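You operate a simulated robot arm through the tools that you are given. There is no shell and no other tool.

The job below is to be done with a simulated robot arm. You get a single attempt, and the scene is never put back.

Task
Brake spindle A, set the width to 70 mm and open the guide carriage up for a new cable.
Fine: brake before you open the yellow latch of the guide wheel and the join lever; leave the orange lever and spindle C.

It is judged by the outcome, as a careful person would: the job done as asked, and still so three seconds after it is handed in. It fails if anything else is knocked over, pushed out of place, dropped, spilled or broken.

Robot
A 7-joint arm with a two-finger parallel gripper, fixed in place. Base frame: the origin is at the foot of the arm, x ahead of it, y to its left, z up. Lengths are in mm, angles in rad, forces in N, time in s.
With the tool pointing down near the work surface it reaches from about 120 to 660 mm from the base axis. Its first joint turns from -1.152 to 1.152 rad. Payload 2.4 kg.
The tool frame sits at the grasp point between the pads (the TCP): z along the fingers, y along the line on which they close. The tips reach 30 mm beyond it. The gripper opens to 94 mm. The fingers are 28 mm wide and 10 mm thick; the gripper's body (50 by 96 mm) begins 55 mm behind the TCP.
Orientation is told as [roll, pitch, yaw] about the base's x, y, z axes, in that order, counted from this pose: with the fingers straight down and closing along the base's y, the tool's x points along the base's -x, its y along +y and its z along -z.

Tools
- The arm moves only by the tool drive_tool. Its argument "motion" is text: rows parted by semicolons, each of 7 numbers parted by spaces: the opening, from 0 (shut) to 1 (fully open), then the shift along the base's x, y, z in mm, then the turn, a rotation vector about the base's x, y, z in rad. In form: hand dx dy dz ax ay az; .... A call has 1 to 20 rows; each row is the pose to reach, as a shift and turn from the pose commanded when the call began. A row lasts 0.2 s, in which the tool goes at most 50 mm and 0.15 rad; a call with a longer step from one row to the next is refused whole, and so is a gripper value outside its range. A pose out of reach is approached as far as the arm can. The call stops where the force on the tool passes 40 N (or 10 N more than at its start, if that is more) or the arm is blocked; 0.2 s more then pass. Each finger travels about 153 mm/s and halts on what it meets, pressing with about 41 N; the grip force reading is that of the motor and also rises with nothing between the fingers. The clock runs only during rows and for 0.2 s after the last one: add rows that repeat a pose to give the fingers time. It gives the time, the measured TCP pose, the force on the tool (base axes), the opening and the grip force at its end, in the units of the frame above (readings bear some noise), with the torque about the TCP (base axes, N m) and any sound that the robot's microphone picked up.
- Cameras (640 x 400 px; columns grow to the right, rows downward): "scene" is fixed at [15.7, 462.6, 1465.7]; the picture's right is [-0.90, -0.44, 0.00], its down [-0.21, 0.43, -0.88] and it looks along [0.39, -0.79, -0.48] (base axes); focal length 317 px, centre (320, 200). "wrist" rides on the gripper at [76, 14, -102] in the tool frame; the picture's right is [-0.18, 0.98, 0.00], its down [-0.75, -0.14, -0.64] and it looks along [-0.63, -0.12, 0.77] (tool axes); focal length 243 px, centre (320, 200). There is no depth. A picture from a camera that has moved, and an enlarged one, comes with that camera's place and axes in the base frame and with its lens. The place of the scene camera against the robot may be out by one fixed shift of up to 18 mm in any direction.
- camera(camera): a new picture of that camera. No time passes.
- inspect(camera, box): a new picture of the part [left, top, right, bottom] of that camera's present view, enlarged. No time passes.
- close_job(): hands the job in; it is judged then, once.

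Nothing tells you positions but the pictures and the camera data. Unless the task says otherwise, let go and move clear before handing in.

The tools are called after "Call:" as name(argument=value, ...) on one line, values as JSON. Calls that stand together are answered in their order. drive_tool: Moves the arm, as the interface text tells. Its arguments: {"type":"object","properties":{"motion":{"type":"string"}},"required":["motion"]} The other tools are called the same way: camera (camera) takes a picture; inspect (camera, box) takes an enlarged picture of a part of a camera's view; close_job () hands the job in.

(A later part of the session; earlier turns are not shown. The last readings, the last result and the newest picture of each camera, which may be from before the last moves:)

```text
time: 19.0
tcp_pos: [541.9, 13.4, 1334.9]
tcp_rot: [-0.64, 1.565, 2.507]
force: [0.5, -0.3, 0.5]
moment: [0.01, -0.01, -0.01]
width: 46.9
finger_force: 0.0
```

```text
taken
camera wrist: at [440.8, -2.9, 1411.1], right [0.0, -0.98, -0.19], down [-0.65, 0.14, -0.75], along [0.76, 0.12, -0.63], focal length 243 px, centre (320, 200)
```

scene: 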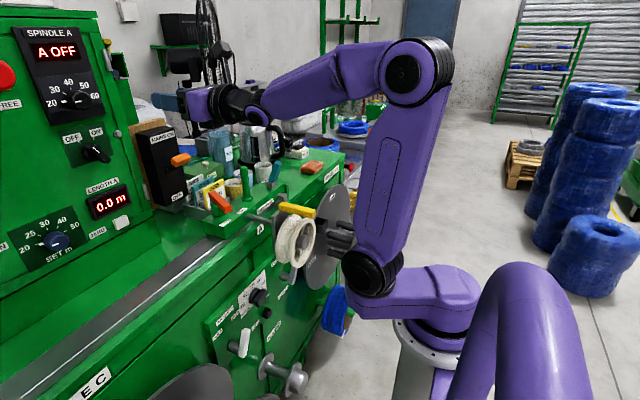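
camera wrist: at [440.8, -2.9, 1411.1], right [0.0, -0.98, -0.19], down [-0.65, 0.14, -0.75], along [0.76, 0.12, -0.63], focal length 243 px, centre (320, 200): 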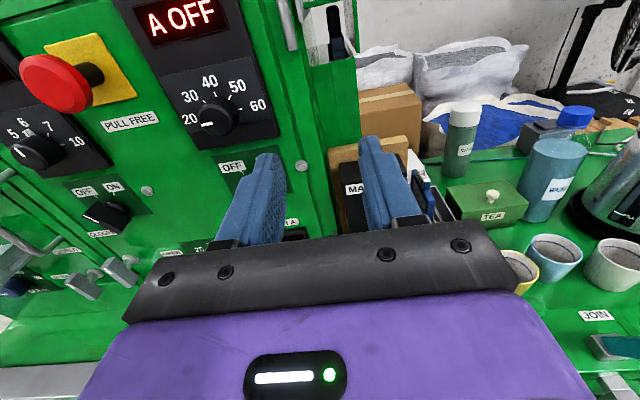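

The hand now points forward with an upright camera on top, so forward reaching should work. I'll lower it in an arc at y≈30, clear of the orange lever and the wheel.

Call:
drive_tool(motion="0.5 -8.6 2.4 -40 0 0.112 0; 0.5 -17 4.9 -80 0 0.224 0; 0.5 -26 7.3 -120 0 0.336 0; 0.5 -34 9.7 -160 0 0.449 0; 0.5 -43 12 -200 0 0.561 0; 0.5 -51 14.6 -240 0 0.673 0; 0.5 -60 17 -281 0 0.785 0; 0.5 -60 17 -281 0 0.785 0")

Call:
camera(camera="scene")

Call:
camera(camera="wrist")

```text
time: 20.8
tcp_pos: [481.2, 30.1, 1053.8]
tcp_rot: [-0.007, 0.78, 3.14]
force: [-0.5, -0.3, -0.1]
moment: [0.01, 0.01, 0.0]
width: 46.8
finger_force: 0.0
```

```text
taken
```

scene: 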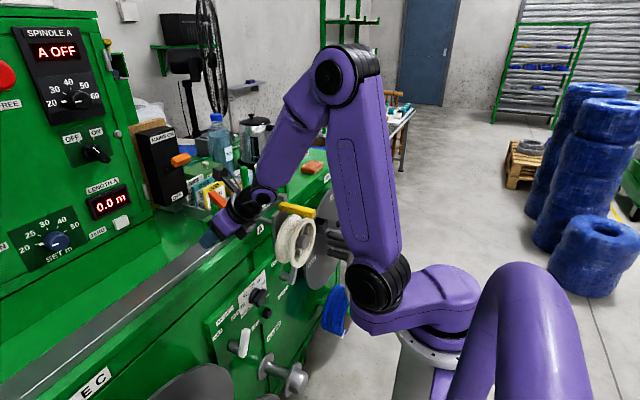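

```text
taken
camera wrist: at [463.8, 14.8, 1180.2], right [-0.13, -0.98, -0.13], down [-0.99, 0.14, -0.07], along [0.09, 0.12, -0.99], focal length 243 px, centre (320, 200)
```

wrist: 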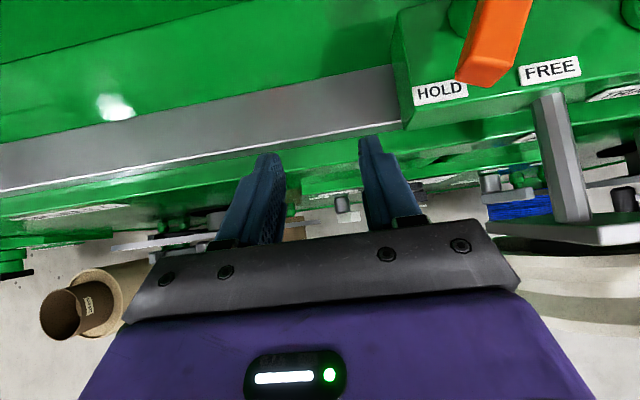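

The orange lever block and rail edge are visible below. I'll continue down in front of the machine with a steeper hand, checking reach as I go.

Call:
drive_tool(motion="0.5 -14 0 -30 0 0.065 0; 0.5 -28 0 -62 0 0.13 0; 0.5 -40 0 -97 0 0.197 0; 0.5 -49 0 -132 0 0.262 0; 0.5 -49 0 -132 0 0.262 0")

Call:
camera(camera="scene")

Call:
camera(camera="wrist")

```text
time: 22.0
tcp_pos: [434.2, 29.2, 922.4]
tcp_rot: [-0.008, 0.519, 3.138]
force: [0.3, -0.5, 0.3]
moment: [-0.01, -0.04, -0.03]
width: 47.0
finger_force: 0.0
```

```text
taken
```

scene: 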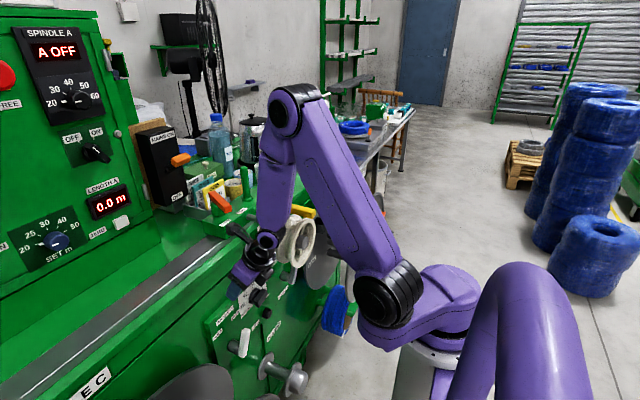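

```text
taken
camera wrist: at [450.9, 13.7, 1047.8], right [-0.16, -0.98, -0.1], down [-0.97, 0.14, 0.19], along [-0.17, 0.12, -0.98], focal length 243 px, centre (320, 200)
```

wrist: 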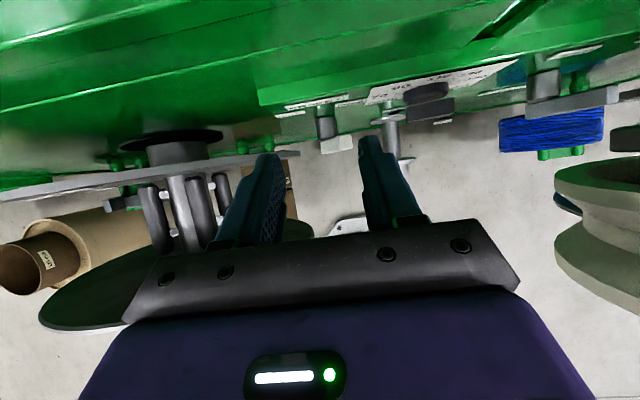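

Reached exactly. I'll continue to lower and pitch up toward the panel at y≈20 → 0.

Call:
drive_tool(motion="0.5 3 -4 -30 0 -0.07 0; 0.5 6 -7 -55 0 -0.13 0; 0.5 8 -10 -80 0 -0.175 0; 0.5 8 -10 -80 0 -0.175 0")

Call:
camera(camera="scene")

```text
time: 23.0
tcp_pos: [441.1, 17.5, 841.5]
tcp_rot: [-0.006, 0.694, 3.136]
force: [-0.3, -0.4, 0.0]
moment: [0.03, -0.03, -0.03]
width: 46.9
finger_force: 0.1
```

```text
taken
```

scene: 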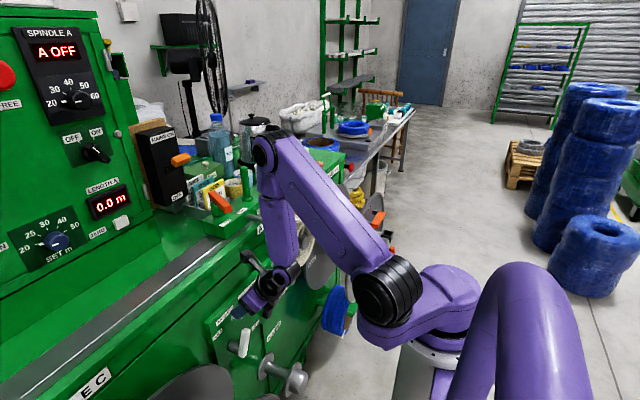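

Still within reach. Continuing toward panel level with the hand at about 60°, then 75°, forward.

Call:
drive_tool(motion="0.5 2 -6 -15 0 -0.12 0; 0.5 5 -12 -30 0 -0.24 0; 0.5 7 -18 -45 0 -0.35 0; 0.5 7 -18 -45 0 -0.35 0")

Call:
camera(camera="scene")

Call:
camera(camera="wrist")

```text
time: 24.0
tcp_pos: [449.7, -1.0, 797.5]
tcp_rot: [-0.012, 1.047, 3.133]
force: [-0.6, 0.5, 0.0]
moment: [0.01, -0.03, 0.04]
width: 46.9
finger_force: 0.2
```

```text
taken
```

scene: 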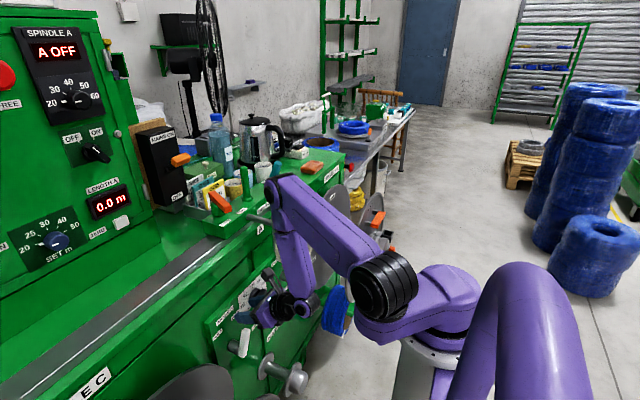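

```text
taken
camera wrist: at [398.3, -16.8, 915.1], right [-0.09, -0.98, -0.16], down [-0.93, 0.14, -0.33], along [0.35, 0.12, -0.93], focal length 243 px, centre (320, 200)
```

wrist: 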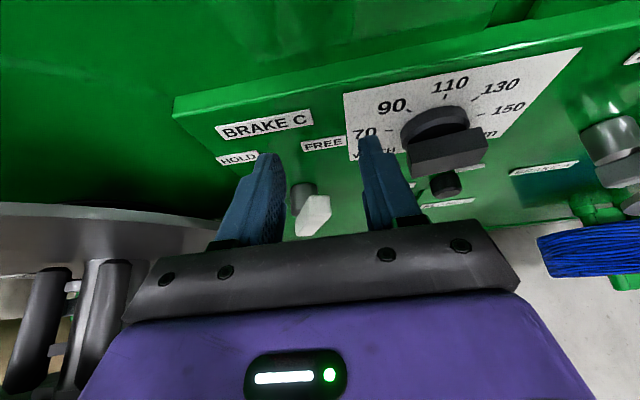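

The panel is right in front now: brake A's lever is at the right of the view. Since the elbow swings near the guide wheel, I'll move in small steps — lower and level the hand near y≈-60, watching the elbow.

Call:
drive_tool(motion="0.5 -6 -12 -18 0 -0.1 0; 0.5 -12 -24 -36 0 -0.2 0; 0.5 -18 -36 -52 0 -0.3 0; 0.5 -20 -44 -62 0 -0.35 0; 0.5 -20 -44 -62 0 -0.35 0")

Call:
camera(camera="scene")

Call:
camera(camera="wrist")

```text
time: 25.2
tcp_pos: [428.0, -42.9, 735.8]
tcp_rot: [-0.02, 1.395, 3.125]
force: [0.9, -0.3, 0.2]
moment: [-0.03, 0.02, 0.01]
width: 47.2
finger_force: 0.1
```

```text
taken
```

scene: 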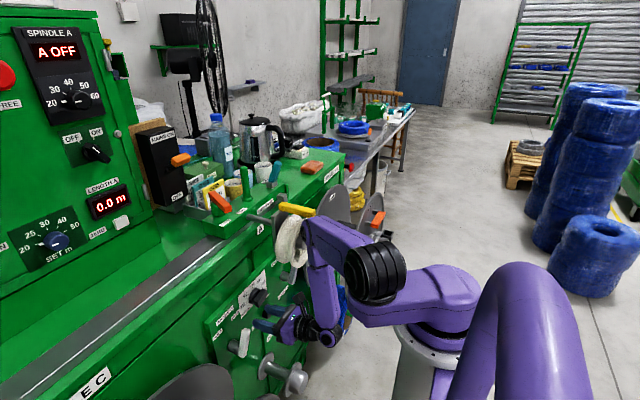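

```text
taken
camera wrist: at [341.3, -58.6, 827.9], right [-0.03, -0.98, -0.18], down [-0.76, 0.14, -0.63], along [0.64, 0.12, -0.76], focal length 243 px, centre (320, 200)
```

wrist: 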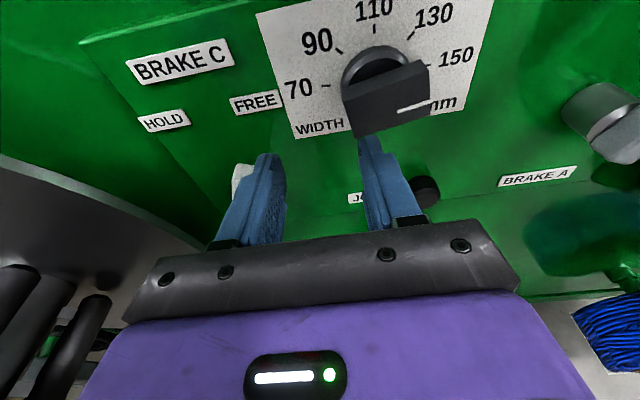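

I'll check the clearance between the elbow and the guide wheel before going further.

Call:
inspect(camera="scene", box=[240, 180, 440, 360])

Call:
inspect(camera="wrist", box=[240, 0, 640, 250])

```text
2.22 times, centred on (340, 270) of scene
camera zoom: at [15.7, 462.6, 1465.7], right [-0.9, -0.44, 0.0], down [-0.21, 0.43, -0.88], along [0.38, -0.79, -0.48], focal length 704 px, centre (276, 44)
```

zoom: 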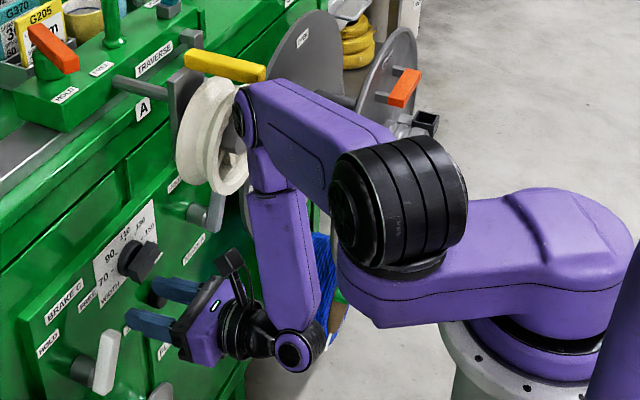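

```text
1.60 times, centred on (440, 125) of wrist
camera zoom: at [341.3, -58.6, 827.9], right [-0.03, -0.98, -0.18], down [-0.76, 0.14, -0.63], along [0.64, 0.12, -0.76], focal length 388 px, centre (128, 320)
```

zoom: 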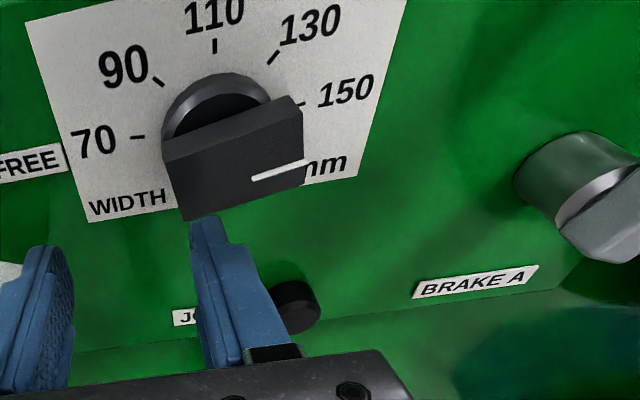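

The elbow has clearance in front of the wheel. I'll move toward brake A in a modest step, backing off slightly in x, and recheck.

Call:
drive_tool(motion="0.5 -5 -20 -2 0 -0.05 0; 0.5 -9 -40 -4 0 -0.09 0; 0.5 -13 -60 -6 0 -0.13 0; 0.5 -13 -60 -6 0 -0.13 0")

Call:
inspect(camera="scene", box=[240, 180, 440, 360])

Call:
camera(camera="wrist")

```text
time: 26.2
tcp_pos: [414.0, -101.0, 728.5]
tcp_rot: [-0.075, 1.523, 3.071]
force: [-0.4, -0.2, 0.4]
moment: [-0.03, 0.03, 0.01]
width: 47.0
finger_force: 0.0
```

```text
2.22 times, centred on (340, 270) of scene
camera zoom: at [15.7, 462.6, 1465.7], right [-0.9, -0.44, 0.0], down [-0.21, 0.43, -0.88], along [0.38, -0.79, -0.48], focal length 704 px, centre (276, 44)
```

zoom: 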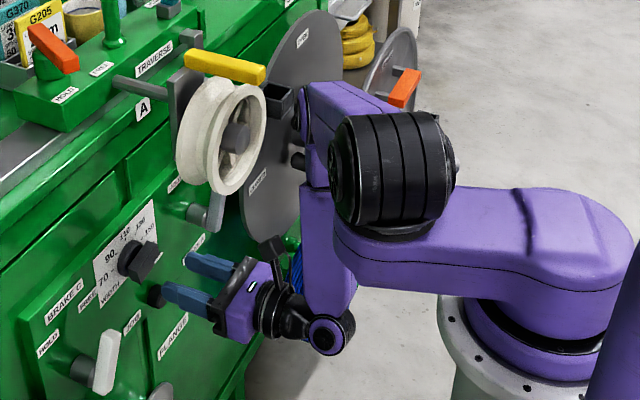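

```text
taken
camera wrist: at [316.5, -118.0, 809.5], right [0.0, -0.98, -0.19], down [-0.68, 0.14, -0.72], along [0.74, 0.12, -0.67], focal length 243 px, centre (320, 200)
```

wrist: 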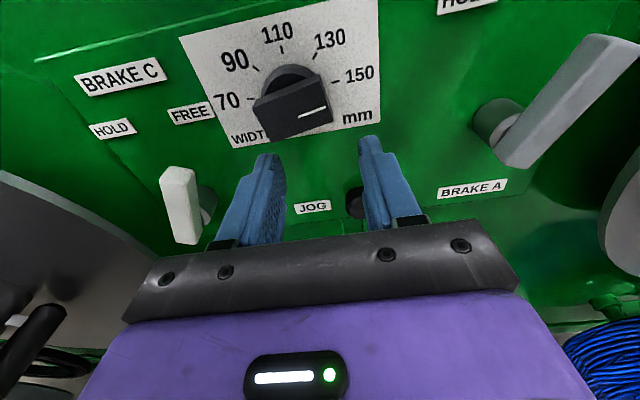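

The elbow has moved clear of the wheel. I'll zoom in on the brake A lever from here.

Call:
inspect(camera="wrist", box=[430, 0, 640, 220])

Call:
inspect(camera="wrist", box=[170, 0, 400, 160])

Call:
inspect(camera="scene", box=[255, 240, 325, 310])

```text
1.82 times, centred on (535, 110) of wrist
camera zoom: at [316.5, -118.0, 809.5], right [0.0, -0.98, -0.19], down [-0.68, 0.14, -0.72], along [0.74, 0.12, -0.67], focal length 441 px, centre (-71, 364)
```

zoom: 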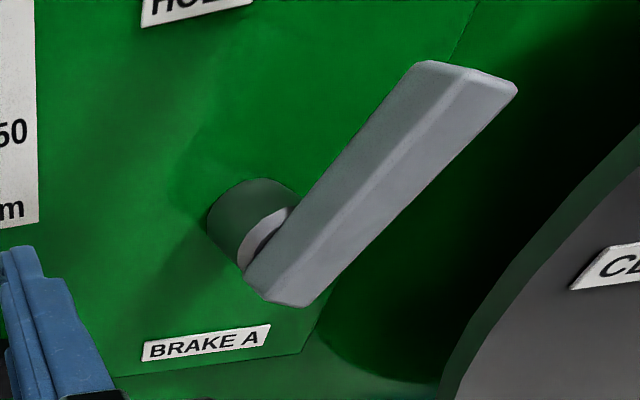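

```text
2.50 times, centred on (285, 80) of wrist
camera zoom: at [316.5, -118.0, 809.5], right [0.0, -0.98, -0.19], down [-0.68, 0.14, -0.72], along [0.74, 0.12, -0.67], focal length 606 px, centre (408, 500)
```

zoom: 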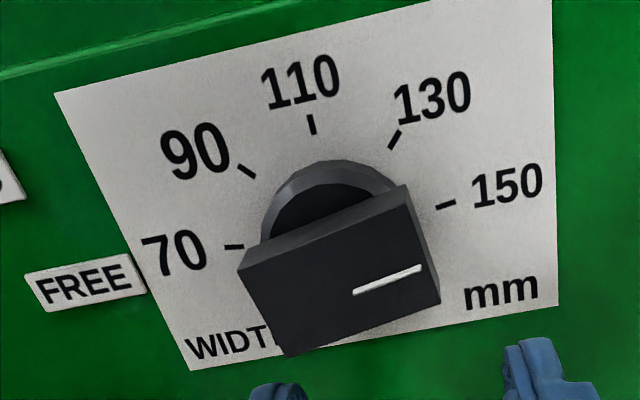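

```text
5.71 times, centred on (290, 275) of scene
camera zoom: at [15.7, 462.6, 1465.7], right [-0.9, -0.44, 0.0], down [-0.21, 0.43, -0.88], along [0.38, -0.79, -0.48], focal length 1812 px, centre (491, -229)
```

zoom: 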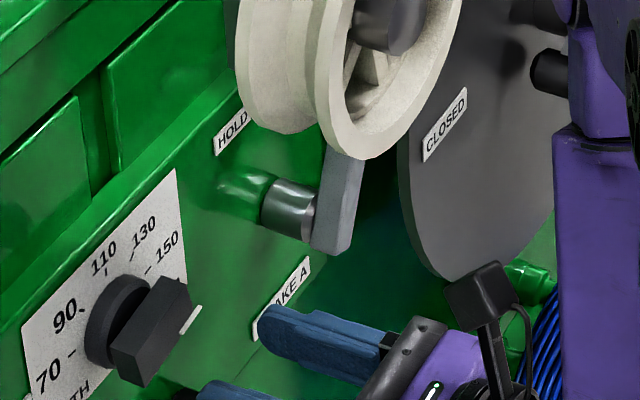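

The brake A hub is at about (508,-242,698), with its lever tip at (458–476,-265,755), leaning −23° to FREE; HOLD is up and to +y. I'll straddle the lever tip with slightly yawed open fingers and push it toward +y, first repositioning in front of it.

Call:
drive_tool(motion="0.55 -9 -20 5 0 0 -0.07; 0.55 -15 -40 9 0 0 -0.14; 0.55 -19 -60 13 0 0 -0.2; 0.55 -19 -79 17 0 0 -0.26; 0.55 -19 -79 17 0 0 -0.26")

Call:
inspect(camera="scene", box=[240, 180, 440, 360])

Call:
camera(camera="wrist")

```text
time: 27.4
tcp_pos: [395.3, -181.8, 745.1]
tcp_rot: [-0.084, 1.523, 2.801]
force: [0.8, -0.1, 0.1]
moment: [-0.05, 0.04, -0.02]
width: 51.7
finger_force: 0.0
```

```text
2.22 times, centred on (340, 270) of scene
camera zoom: at [15.7, 462.6, 1465.7], right [-0.9, -0.44, 0.0], down [-0.21, 0.43, -0.88], along [0.38, -0.79, -0.48], focal length 704 px, centre (276, 44)
```

zoom: 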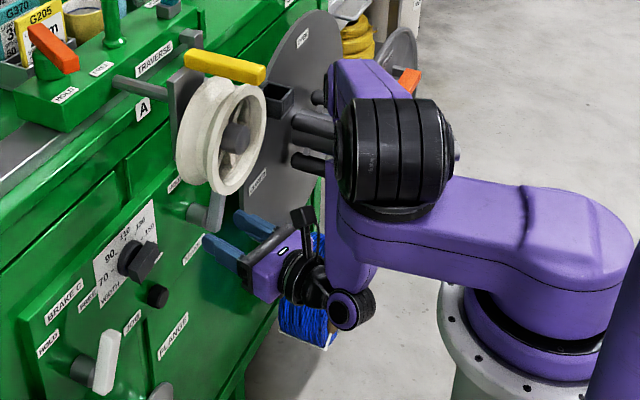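

```text
taken
camera wrist: at [296.9, -172.4, 826.3], right [-0.26, -0.95, -0.19], down [-0.62, 0.31, -0.72], along [0.74, -0.07, -0.67], focal length 243 px, centre (320, 200)
```

wrist: 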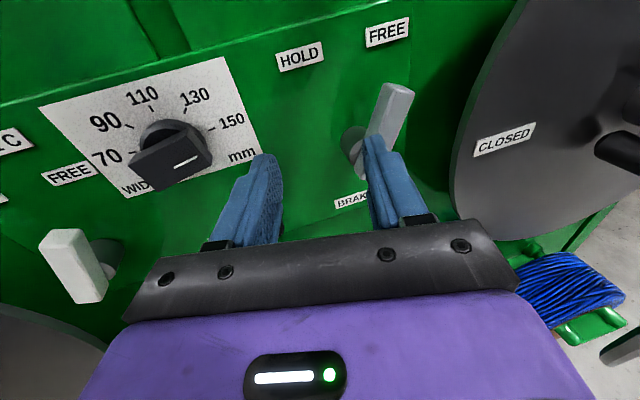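

Clear view now: the lever points at FREE, and HOLD is to its left. I'll zoom in on the lever to refine its position.

Call:
inspect(camera="wrist", box=[330, 10, 530, 210])

```text
2.00 times, centred on (430, 110) of wrist
camera zoom: at [296.9, -172.4, 826.3], right [-0.26, -0.95, -0.19], down [-0.62, 0.31, -0.72], along [0.74, -0.07, -0.67], focal length 485 px, centre (100, 380)
```

zoom: 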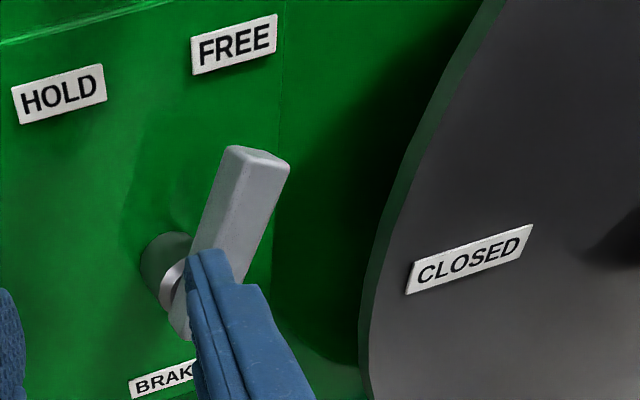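

Lever tip confirmed at (458,-265,753), and the spindle A disc edge is at y≈-313. I'll shift to y=-250, still in front of the lever, and check before going in.

Call:
drive_tool(motion="0.55 2 -23 0 0 0 0; 0.55 4 -46 0 0 0 0; 0.55 5 -68 0 0 0 0; 0.55 5 -68 0 0 0 0")

Call:
inspect(camera="scene", box=[240, 180, 440, 360])

Call:
camera(camera="wrist")

```text
time: 28.4
tcp_pos: [399.7, -251.4, 744.6]
tcp_rot: [-0.07, 1.524, 2.815]
force: [-0.1, 1.2, 0.3]
moment: [-0.01, -0.07, 0.02]
width: 51.7
finger_force: 0.0
```

```text
2.22 times, centred on (340, 270) of scene
camera zoom: at [15.7, 462.6, 1465.7], right [-0.9, -0.44, 0.0], down [-0.21, 0.43, -0.88], along [0.38, -0.79, -0.48], focal length 704 px, centre (276, 44)
```

zoom: 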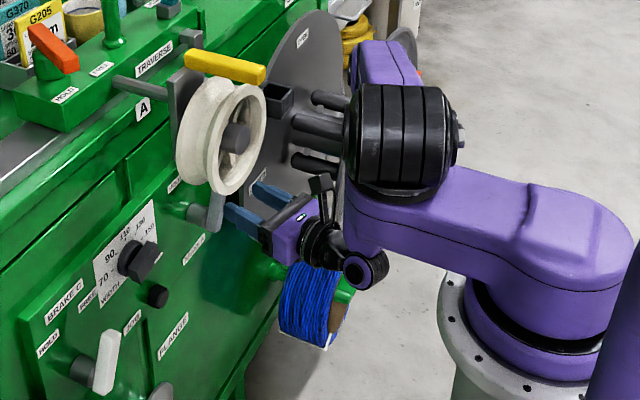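

```text
taken
camera wrist: at [301.7, -241.0, 826.4], right [-0.26, -0.95, -0.19], down [-0.62, 0.31, -0.72], along [0.74, -0.07, -0.67], focal length 243 px, centre (320, 200)
```

wrist: 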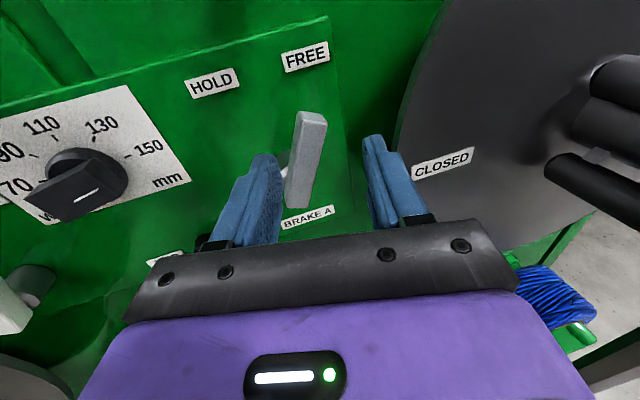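

The lever sits between the open fingers with the −y finger clear of the disc. I'll advance 50 mm slowly.

Call:
drive_tool(motion="0.55 15 1 0 0 0 0; 0.55 30 1 0 0 0 0; 0.55 45 1 0 0 0 0; 0.55 50 1 0 0 0 0; 0.55 50 1 0 0 0 0")

Call:
camera(camera="wrist")

Call:
inspect(camera="scene", box=[240, 180, 440, 360])

```text
time: 29.6
tcp_pos: [450.0, -250.2, 744.7]
tcp_rot: [-0.074, 1.522, 2.812]
force: [-0.9, -0.1, 0.1]
moment: [0.01, 0.02, -0.05]
width: 51.9
finger_force: 0.1
```

```text
taken
camera wrist: at [351.2, -238.7, 826.1], right [-0.26, -0.95, -0.19], down [-0.62, 0.31, -0.72], along [0.74, -0.07, -0.67], focal length 243 px, centre (320, 200)
```

wrist: 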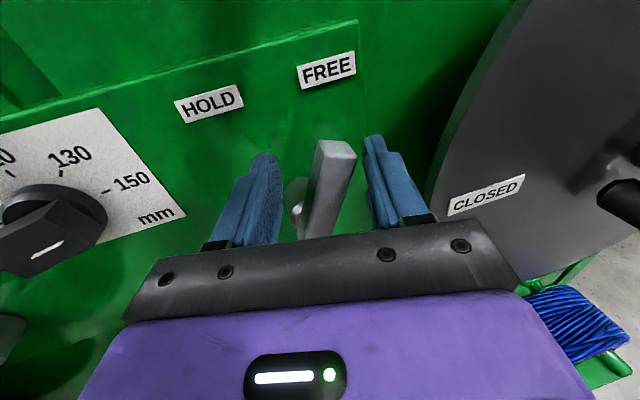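

```text
2.22 times, centred on (340, 270) of scene
camera zoom: at [15.7, 462.6, 1465.7], right [-0.9, -0.44, 0.0], down [-0.21, 0.43, -0.88], along [0.39, -0.79, -0.48], focal length 704 px, centre (276, 44)
```

zoom: 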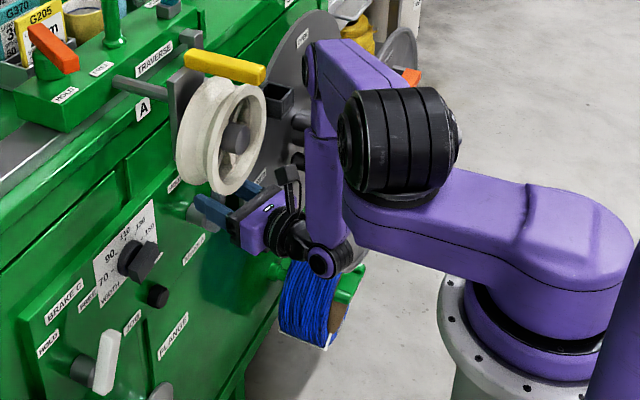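

Fingers straddle the lever. I'll push toward +y gradually, 25 mm first.

Call:
drive_tool(motion="0.55 0 6 0 0 0 0; 0.55 0 12 0 0 0 0; 0.55 0 18 0 0 0 0; 0.55 0 25 0 0 0 0; 0.55 0 25 0 0 0 0")

Call:
camera(camera="wrist")

Call:
inspect(camera="scene", box=[240, 180, 440, 360])

```text
time: 30.8
tcp_pos: [451.0, -222.5, 746.6]
tcp_rot: [-0.075, 1.522, 2.812]
force: [1.2, -0.1, 0.7]
moment: [0.02, 0.03, 0.0]
width: 52.0
finger_force: 0.1
```

```text
taken
camera wrist: at [352.7, -213.0, 827.0], right [-0.26, -0.95, -0.19], down [-0.62, 0.31, -0.72], along [0.74, -0.07, -0.67], focal length 243 px, centre (320, 200)
```

wrist: 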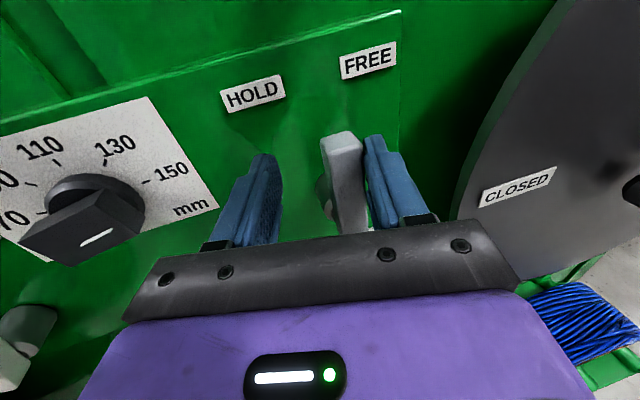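

```text
2.22 times, centred on (340, 270) of scene
camera zoom: at [15.7, 462.6, 1465.7], right [-0.9, -0.44, 0.0], down [-0.21, 0.43, -0.88], along [0.39, -0.79, -0.48], focal length 704 px, centre (276, 44)
```

zoom: 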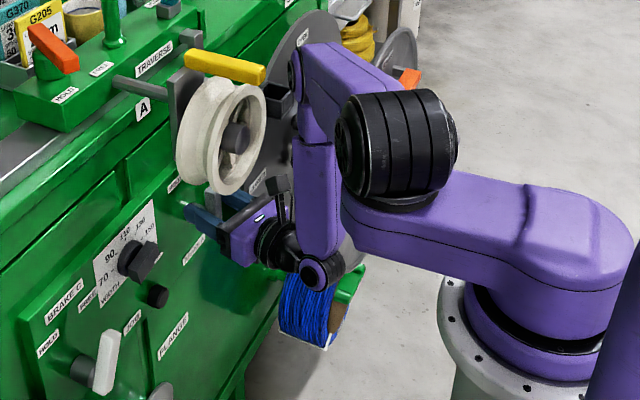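

The lever is moving freely and is about midway. I'll push another 17 mm toward HOLD.

Call:
drive_tool(motion="0.55 0 6 0 0 0 0; 0.55 0 12 0 0 0 0; 0.55 0 17 0 0 0 0; 0.55 0 17 0 0 0 0")

Call:
camera(camera="wrist")

Call:
inspect(camera="scene", box=[240, 180, 440, 360])

```text
time: 31.8
tcp_pos: [450.3, -206.8, 746.6]
tcp_rot: [-0.052, 1.524, 2.831]
force: [-0.4, -6.7, 1.9]
moment: [-0.13, 0.03, -0.04]
width: 55.0
finger_force: 2.8
```

```text
taken
camera wrist: at [351.6, -196.8, 827.6], right [-0.26, -0.95, -0.19], down [-0.62, 0.31, -0.72], along [0.74, -0.07, -0.67], focal length 243 px, centre (320, 200)
```

wrist: 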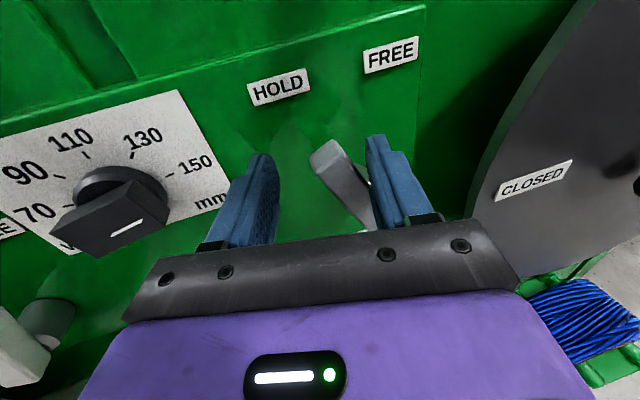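

```text
2.22 times, centred on (340, 270) of scene
camera zoom: at [15.7, 462.5, 1465.8], right [-0.9, -0.44, 0.0], down [-0.21, 0.43, -0.88], along [0.39, -0.79, -0.48], focal length 704 px, centre (276, 44)
```

zoom: 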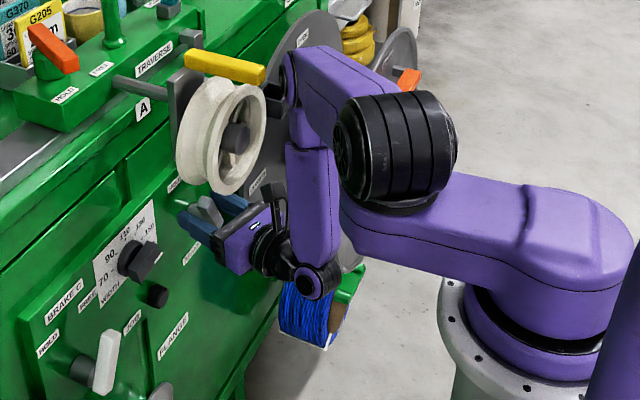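

The lever now leans about +23° to the HOLD side, with resistance building, which suggests its stop. I'll nudge a little more to seat it, then check.

Call:
drive_tool(motion="0.55 0 3 0 0 0 0; 0.55 0 5 0 0 0 0; 0.55 0 5 0 0 0 0")

Call:
inspect(camera="wrist", box=[220, 30, 440, 240])

```text
time: 32.6
tcp_pos: [450.5, -204.0, 746.4]
tcp_rot: [-0.013, 1.526, 2.867]
force: [1.6, -18.4, 8.2]
moment: [-0.52, 0.1, -0.16]
width: 61.7
finger_force: 9.3
```

```text
1.90 times, centred on (330, 135) of wrist
camera zoom: at [351.5, -192.5, 827.8], right [-0.26, -0.95, -0.18], down [-0.61, 0.31, -0.72], along [0.74, -0.08, -0.66], focal length 462 px, centre (301, 324)
```

zoom: 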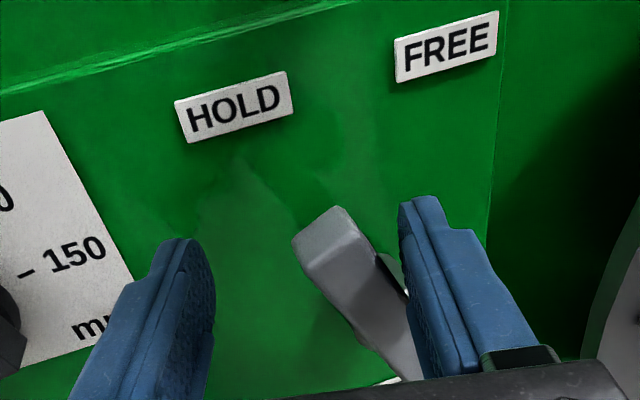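

The lever is at its HOLD stop. I'll ease off, back out along −x and confirm it stays.

Call:
drive_tool(motion="0.55 0 -8 0 0 0 0; 0.55 0 -14 0 0 0 0; 0.55 -20 -12 0 0 0 0; 0.55 -40 -12 0 0 0 0; 0.55 -58 -12 0 0 0 0; 0.55 -58 -12 0 0 0 0")

Call:
camera(camera="wrist")

Call:
inspect(camera="scene", box=[240, 180, 440, 360])

```text
time: 34.0
tcp_pos: [390.7, -213.0, 746.0]
tcp_rot: [-0.076, 1.522, 2.809]
force: [-0.3, -0.3, 0.0]
moment: [0.0, -0.02, 0.01]
width: 51.5
finger_force: 0.1
```

```text
taken
camera wrist: at [292.5, -203.2, 826.6], right [-0.26, -0.95, -0.19], down [-0.62, 0.31, -0.72], along [0.74, -0.07, -0.67], focal length 243 px, centre (320, 200)
```

wrist: 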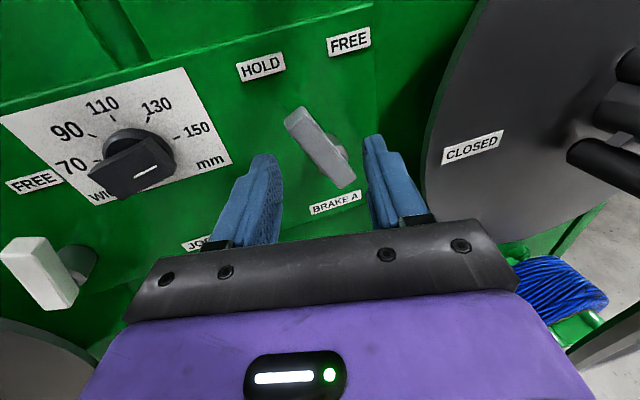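

```text
2.22 times, centred on (340, 270) of scene
camera zoom: at [15.7, 462.6, 1465.7], right [-0.9, -0.44, 0.0], down [-0.21, 0.43, -0.88], along [0.38, -0.79, -0.48], focal length 704 px, centre (276, 44)
```

zoom: 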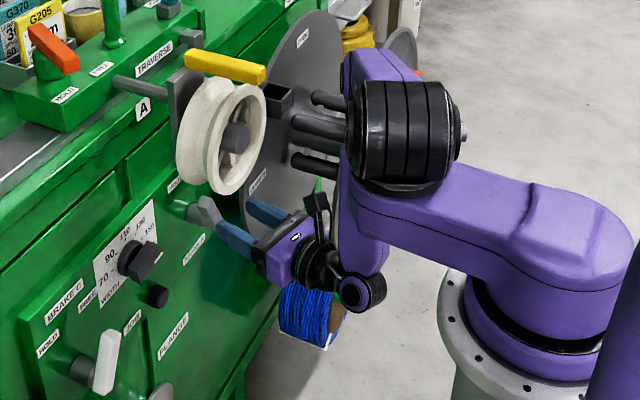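

Brake A holds at HOLD. Next is the width knob: I'll move back to y≈-88 in front of it (hand kept yawed so the elbow stays away from the latch), open wider, and align the roll with the bar.

Call:
drive_tool(motion="0.6 -3 30 0 0 0 0; 0.65 -3 60 0 0 0 0; 0.7 0 90 0 -0.06 -0.016 0.001; 0.75 3 110 0 -0.12 -0.03 0.002; 0.75 9 125 1 -0.178 -0.047 0.004; 0.75 9 125 1 -0.178 -0.047 0.004")

Call:
camera(camera="wrist")

Call:
inspect(camera="scene", box=[240, 180, 440, 360])

```text
time: 35.4
tcp_pos: [400.9, -86.6, 746.7]
tcp_rot: [1.837, 1.407, -1.56]
force: [0.0, -0.3, -0.1]
moment: [0.0, -0.02, 0.0]
width: 70.6
finger_force: 0.1
```

```text
taken
camera wrist: at [298.7, -64.1, 820.4], right [-0.25, -0.97, -0.03], down [-0.58, 0.17, -0.79], along [0.77, -0.18, -0.61], focal length 243 px, centre (320, 200)
```

wrist: 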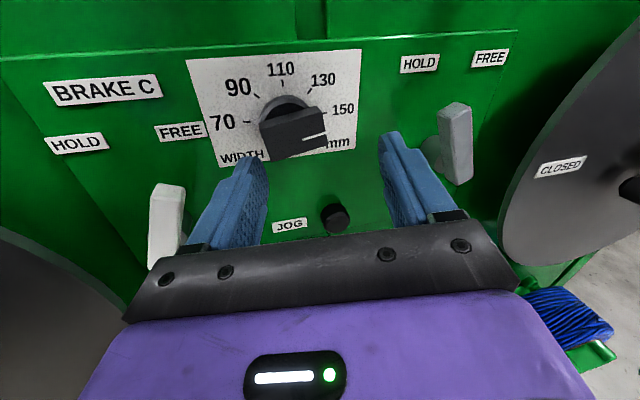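

```text
2.22 times, centred on (340, 270) of scene
camera zoom: at [15.6, 462.6, 1465.7], right [-0.9, -0.44, 0.0], down [-0.21, 0.43, -0.88], along [0.39, -0.79, -0.48], focal length 704 px, centre (276, 44)
```

zoom: 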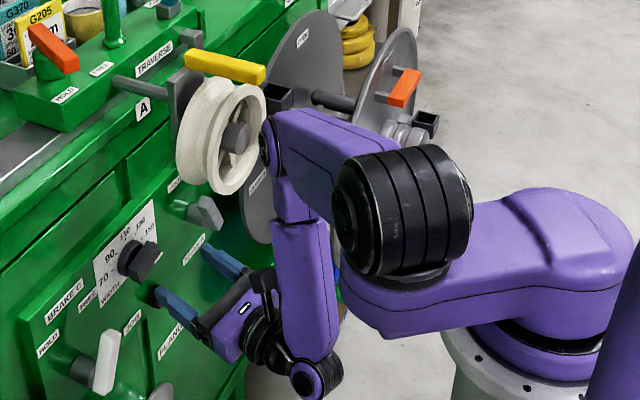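

The hand is in front of the knob with wide-open fingers. I'll zoom in to refine the knob's centre and angle before gripping.

Call:
inspect(camera="wrist", box=[180, 40, 380, 180])

```text
2.86 times, centred on (280, 110) of wrist
camera zoom: at [298.7, -64.1, 820.4], right [-0.25, -0.97, -0.03], down [-0.58, 0.17, -0.79], along [0.77, -0.18, -0.61], focal length 693 px, centre (434, 457)
```

zoom: 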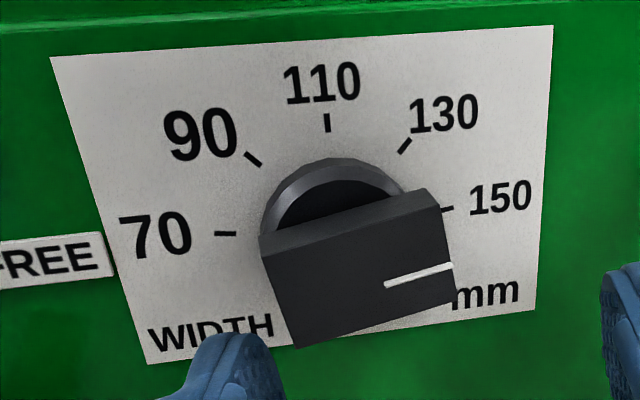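

The ticks are at 40° steps (70/150 at ±80° from top), and the pointer is exactly on 150, so I need a 160° turn counter-clockwise as seen from here. I'll advance around the bar and watch the elbow.

Call:
drive_tool(motion="0.75 20 0 -1 0 0 0; 0.75 40 0 -1 0 0 0; 0.75 60 0 -1.5 0 0 0; 0.75 60 0 -1.5 0 0 0")

Call:
camera(camera="wrist")

Call:
inspect(camera="scene", box=[240, 180, 440, 360])

```text
time: 36.4
tcp_pos: [462.2, -87.8, 745.9]
tcp_rot: [1.837, 1.409, -1.562]
force: [0.3, -0.8, 0.3]
moment: [-0.03, -0.02, -0.01]
width: 70.3
finger_force: 0.0
```

```text
taken
camera wrist: at [358.8, -63.8, 818.9], right [-0.25, -0.97, -0.03], down [-0.58, 0.17, -0.79], along [0.77, -0.18, -0.61], focal length 243 px, centre (320, 200)
```

wrist: 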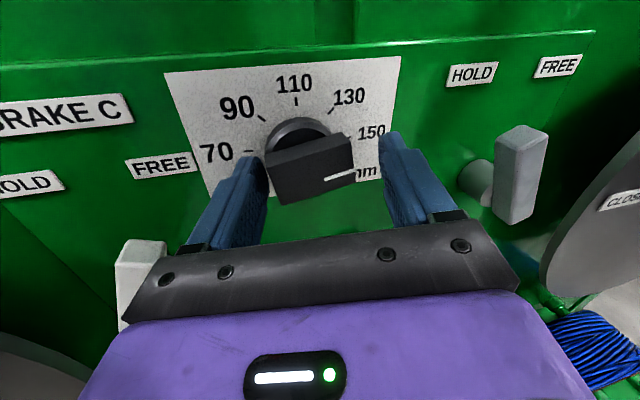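

```text
2.22 times, centred on (340, 270) of scene
camera zoom: at [15.7, 462.6, 1465.7], right [-0.9, -0.44, 0.0], down [-0.21, 0.43, -0.88], along [0.39, -0.79, -0.48], focal length 704 px, centre (276, 44)
```

zoom: 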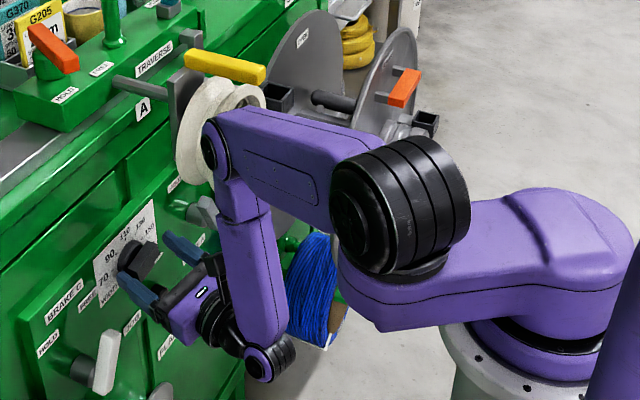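

The bar is between the fingers; the elbow is well in front of the wheel and nothing has moved. I'll centre 4.5 mm toward +y and close on the bar's ends.

Call:
drive_tool(motion="0.75 0 4.5 0 0 0 0; 0.65 0 4.5 0 0 0 0; 0.5 0 4.5 0 0 0 0; 0.4 0 4.5 0 0 0 0; 0.4 0 4.5 0 0 0 0")

Call:
camera(camera="wrist")

```text
time: 37.6
tcp_pos: [461.6, -80.9, 745.0]
tcp_rot: [1.831, 1.408, -1.555]
force: [9.2, 18.5, -3.0]
moment: [-0.21, 0.23, 0.85]
width: 53.6
finger_force: 45.1
```

```text
taken
camera wrist: at [359.4, -57.9, 818.6], right [-0.24, -0.97, -0.03], down [-0.59, 0.17, -0.79], along [0.77, -0.17, -0.61], focal length 243 px, centre (320, 200)
```

wrist: 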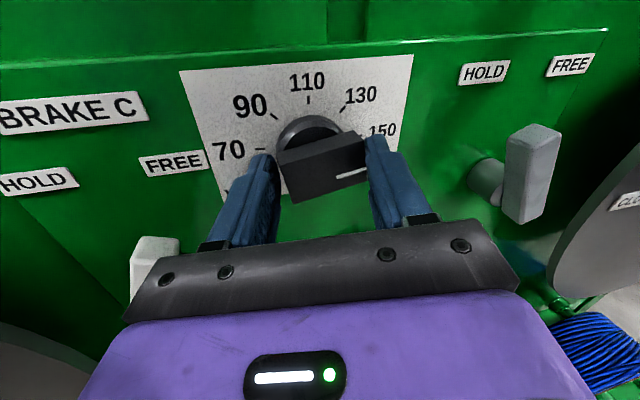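

Gripped on the bar ends. I'll turn about the knob axis counter-clockwise a first ~30° and check.

Call:
drive_tool(motion="0.4 0 0 -0.6 -0.131 0 0; 0.4 0 -0.1 -1.2 -0.262 0 0; 0.4 0 -0.3 -1.7 -0.393 0 0; 0.4 0 -0.6 -2.2 -0.524 0 0; 0.4 0 -0.6 -2.2 -0.524 0 0")

Call:
camera(camera="wrist")

Call:
inspect(camera="scene", box=[220, 180, 420, 360])

```text
time: 38.8
tcp_pos: [461.1, -80.5, 743.7]
tcp_rot: [1.825, 0.886, -1.563]
force: [6.2, 23.2, -6.1]
moment: [-0.07, 0.91, 0.52]
width: 53.5
finger_force: 45.2
```

```text
taken
camera wrist: at [358.9, -25.3, 794.1], right [-0.24, -0.85, 0.46], down [-0.58, -0.25, -0.77], along [0.78, -0.45, -0.44], focal length 243 px, centre (320, 200)
```

wrist: 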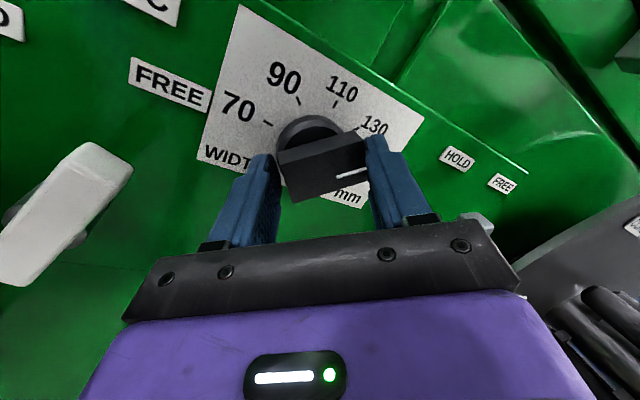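

```text
2.22 times, centred on (320, 270) of scene
camera zoom: at [16.0, 463.1, 1465.6], right [-0.9, -0.44, 0.0], down [-0.21, 0.43, -0.88], along [0.38, -0.79, -0.48], focal length 704 px, centre (320, 44)
```

zoom: 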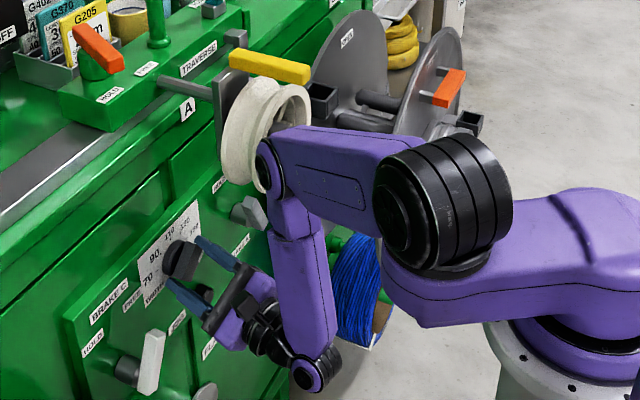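

The knob turns with the hand and the elbow is moving safely away. Continuing the turn another 45°.

Call:
drive_tool(motion="0.4 0 1.2 -0.5 -0.131 0 0; 0.4 0 1.2 -1 -0.262 0 0; 0.4 0 1 -1.5 -0.393 0 0; 0.4 0 1 -2 -0.524 0 0; 0.4 0 0.8 -2.5 -0.655 0 0; 0.4 0 0.5 -2.9 -0.786 0 0; 0.4 0 0.5 -2.9 -0.786 0 0")

Call:
camera(camera="wrist")

Call:
inspect(camera="scene", box=[220, 180, 420, 360])

```text
time: 40.4
tcp_pos: [460.5, -83.5, 738.8]
tcp_rot: [1.821, 0.096, -1.569]
force: [-9.4, 12.5, -12.7]
moment: [-0.08, 1.12, 0.68]
width: 53.8
finger_force: 45.1
```

```text
taken
camera wrist: at [359.2, -7.8, 735.7], right [-0.24, -0.28, 0.93], down [-0.59, -0.72, -0.37], along [0.77, -0.63, 0.02], focal length 243 px, centre (320, 200)
```

wrist: 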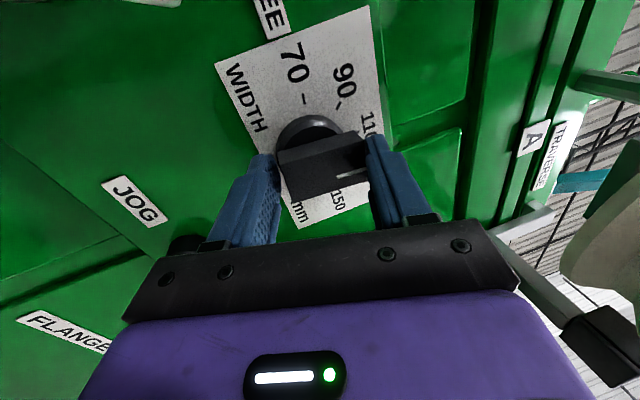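

```text
2.22 times, centred on (320, 270) of scene
camera zoom: at [15.7, 462.8, 1465.7], right [-0.9, -0.44, 0.0], down [-0.21, 0.43, -0.88], along [0.38, -0.79, -0.48], focal length 704 px, centre (320, 44)
```

zoom: 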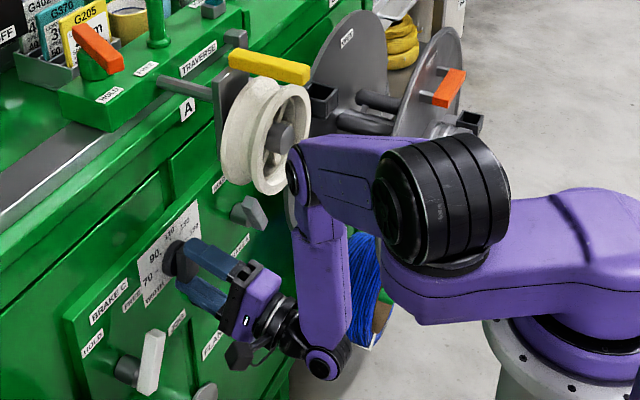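

The pointer is now near the top (about 110). I'll open, back out along the tool axis, roll the hand back 90°, and regrip across the bar.

Call:
drive_tool(motion="0.6 0 0 0 0 0 0; 0.75 0 0 0 0 0 0; 0.75 -15 0.3 -4 0 0 0; 0.75 -30 0.6 -8 0 0 0; 0.75 -43.5 1 -11.6 0 0 0; 0.75 -43.5 1 -11.6 0 0 0")

Call:
camera(camera="wrist")

```text
time: 41.8
tcp_pos: [428.7, -85.7, 739.6]
tcp_rot: [1.828, 0.097, -1.568]
force: [0.7, 1.0, 0.8]
moment: [-0.03, -0.02, 0.0]
width: 70.8
finger_force: 0.0
out of reach, approached as far as the arm can: row 3, 4, 5, 6
```

```text
taken
camera wrist: at [327.4, -10.0, 735.4], right [-0.25, -0.28, 0.93], down [-0.58, -0.72, -0.37], along [0.77, -0.63, 0.02], focal length 243 px, centre (320, 200)
```

wrist: 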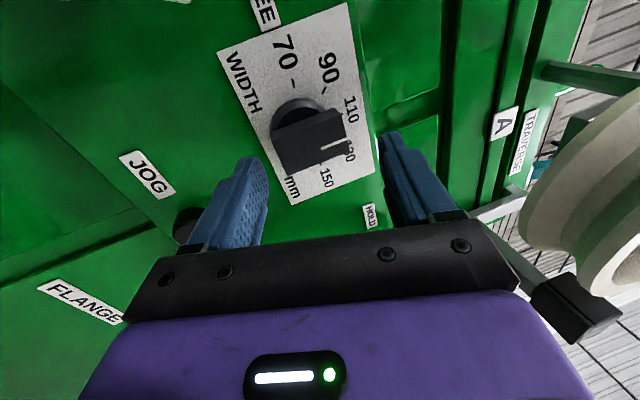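

It stopped slightly short of the full retreat (reach limit low down), but the fingers are clear of the knob. Now I'll roll the hand back by 90° while shifting to the pre-grasp point.

Call:
drive_tool(motion="0.75 -1 1.5 0.5 0.1428 0 0; 0.75 -2 3 1 0.2856 0 0; 0.75 -3 4.5 1.5 0.4284 0 0; 0.75 -4 6 2 0.5712 0 0; 0.75 -5 7.5 2.5 0.714 0 0; 0.75 -6 9 3 0.8568 0 0; 0.75 -7 10.5 3.5 0.9996 0 0; 0.75 -8 12 4 1.1424 0 0; 0.75 -9 13.5 4.5 1.2852 0 0; 0.75 -10 15 5 1.428 0 0; 0.75 -10.7 16 5.4 1.5708 0 0; 0.75 -10.7 16 5.4 1.5708 0 0")

Call:
camera(camera="wrist")

Call:
inspect(camera="scene", box=[220, 180, 420, 360])

```text
time: 44.4
tcp_pos: [418.4, -69.7, 744.1]
tcp_rot: [-1.332, 1.472, 1.554]
force: [0.0, -0.3, -0.1]
moment: [0.0, -0.03, -0.01]
width: 70.5
finger_force: 0.3
```

```text
taken
camera wrist: at [316.5, -66.5, 821.5], right [-0.25, -0.93, -0.28], down [-0.58, 0.37, -0.72], along [0.77, -0.02, -0.63], focal length 243 px, centre (320, 200)
```

wrist: 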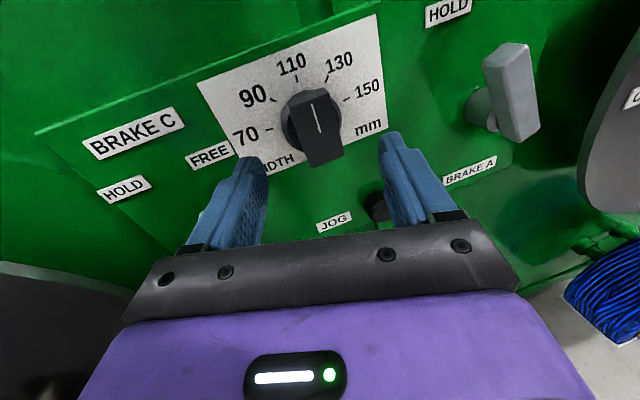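

```text
2.22 times, centred on (320, 270) of scene
camera zoom: at [15.7, 462.6, 1465.7], right [-0.9, -0.44, 0.0], down [-0.21, 0.43, -0.88], along [0.39, -0.79, -0.48], focal length 704 px, centre (320, 44)
```

zoom: 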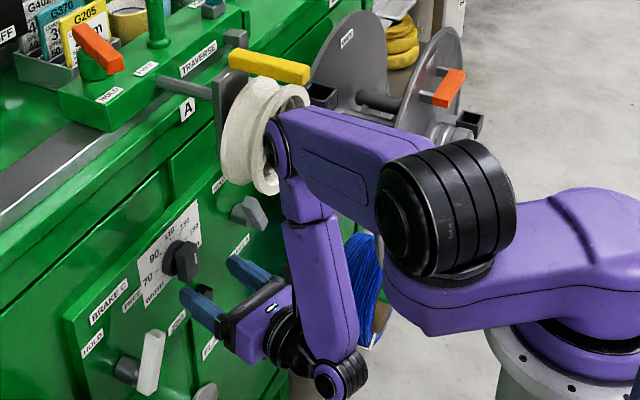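

The bar is now roughly vertical. I'll zoom to measure its angle and centre for the next grip.

Call:
inspect(camera="wrist", box=[200, 30, 400, 180])

```text
2.67 times, centred on (300, 105) of wrist
camera zoom: at [316.5, -66.5, 821.5], right [-0.25, -0.93, -0.28], down [-0.58, 0.37, -0.72], along [0.77, -0.02, -0.63], focal length 647 px, centre (373, 453)
```

zoom: 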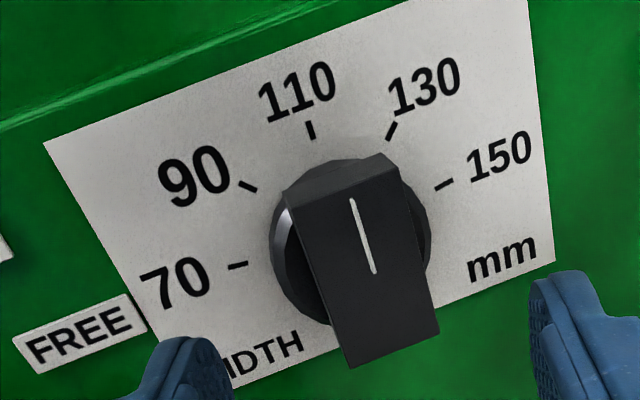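

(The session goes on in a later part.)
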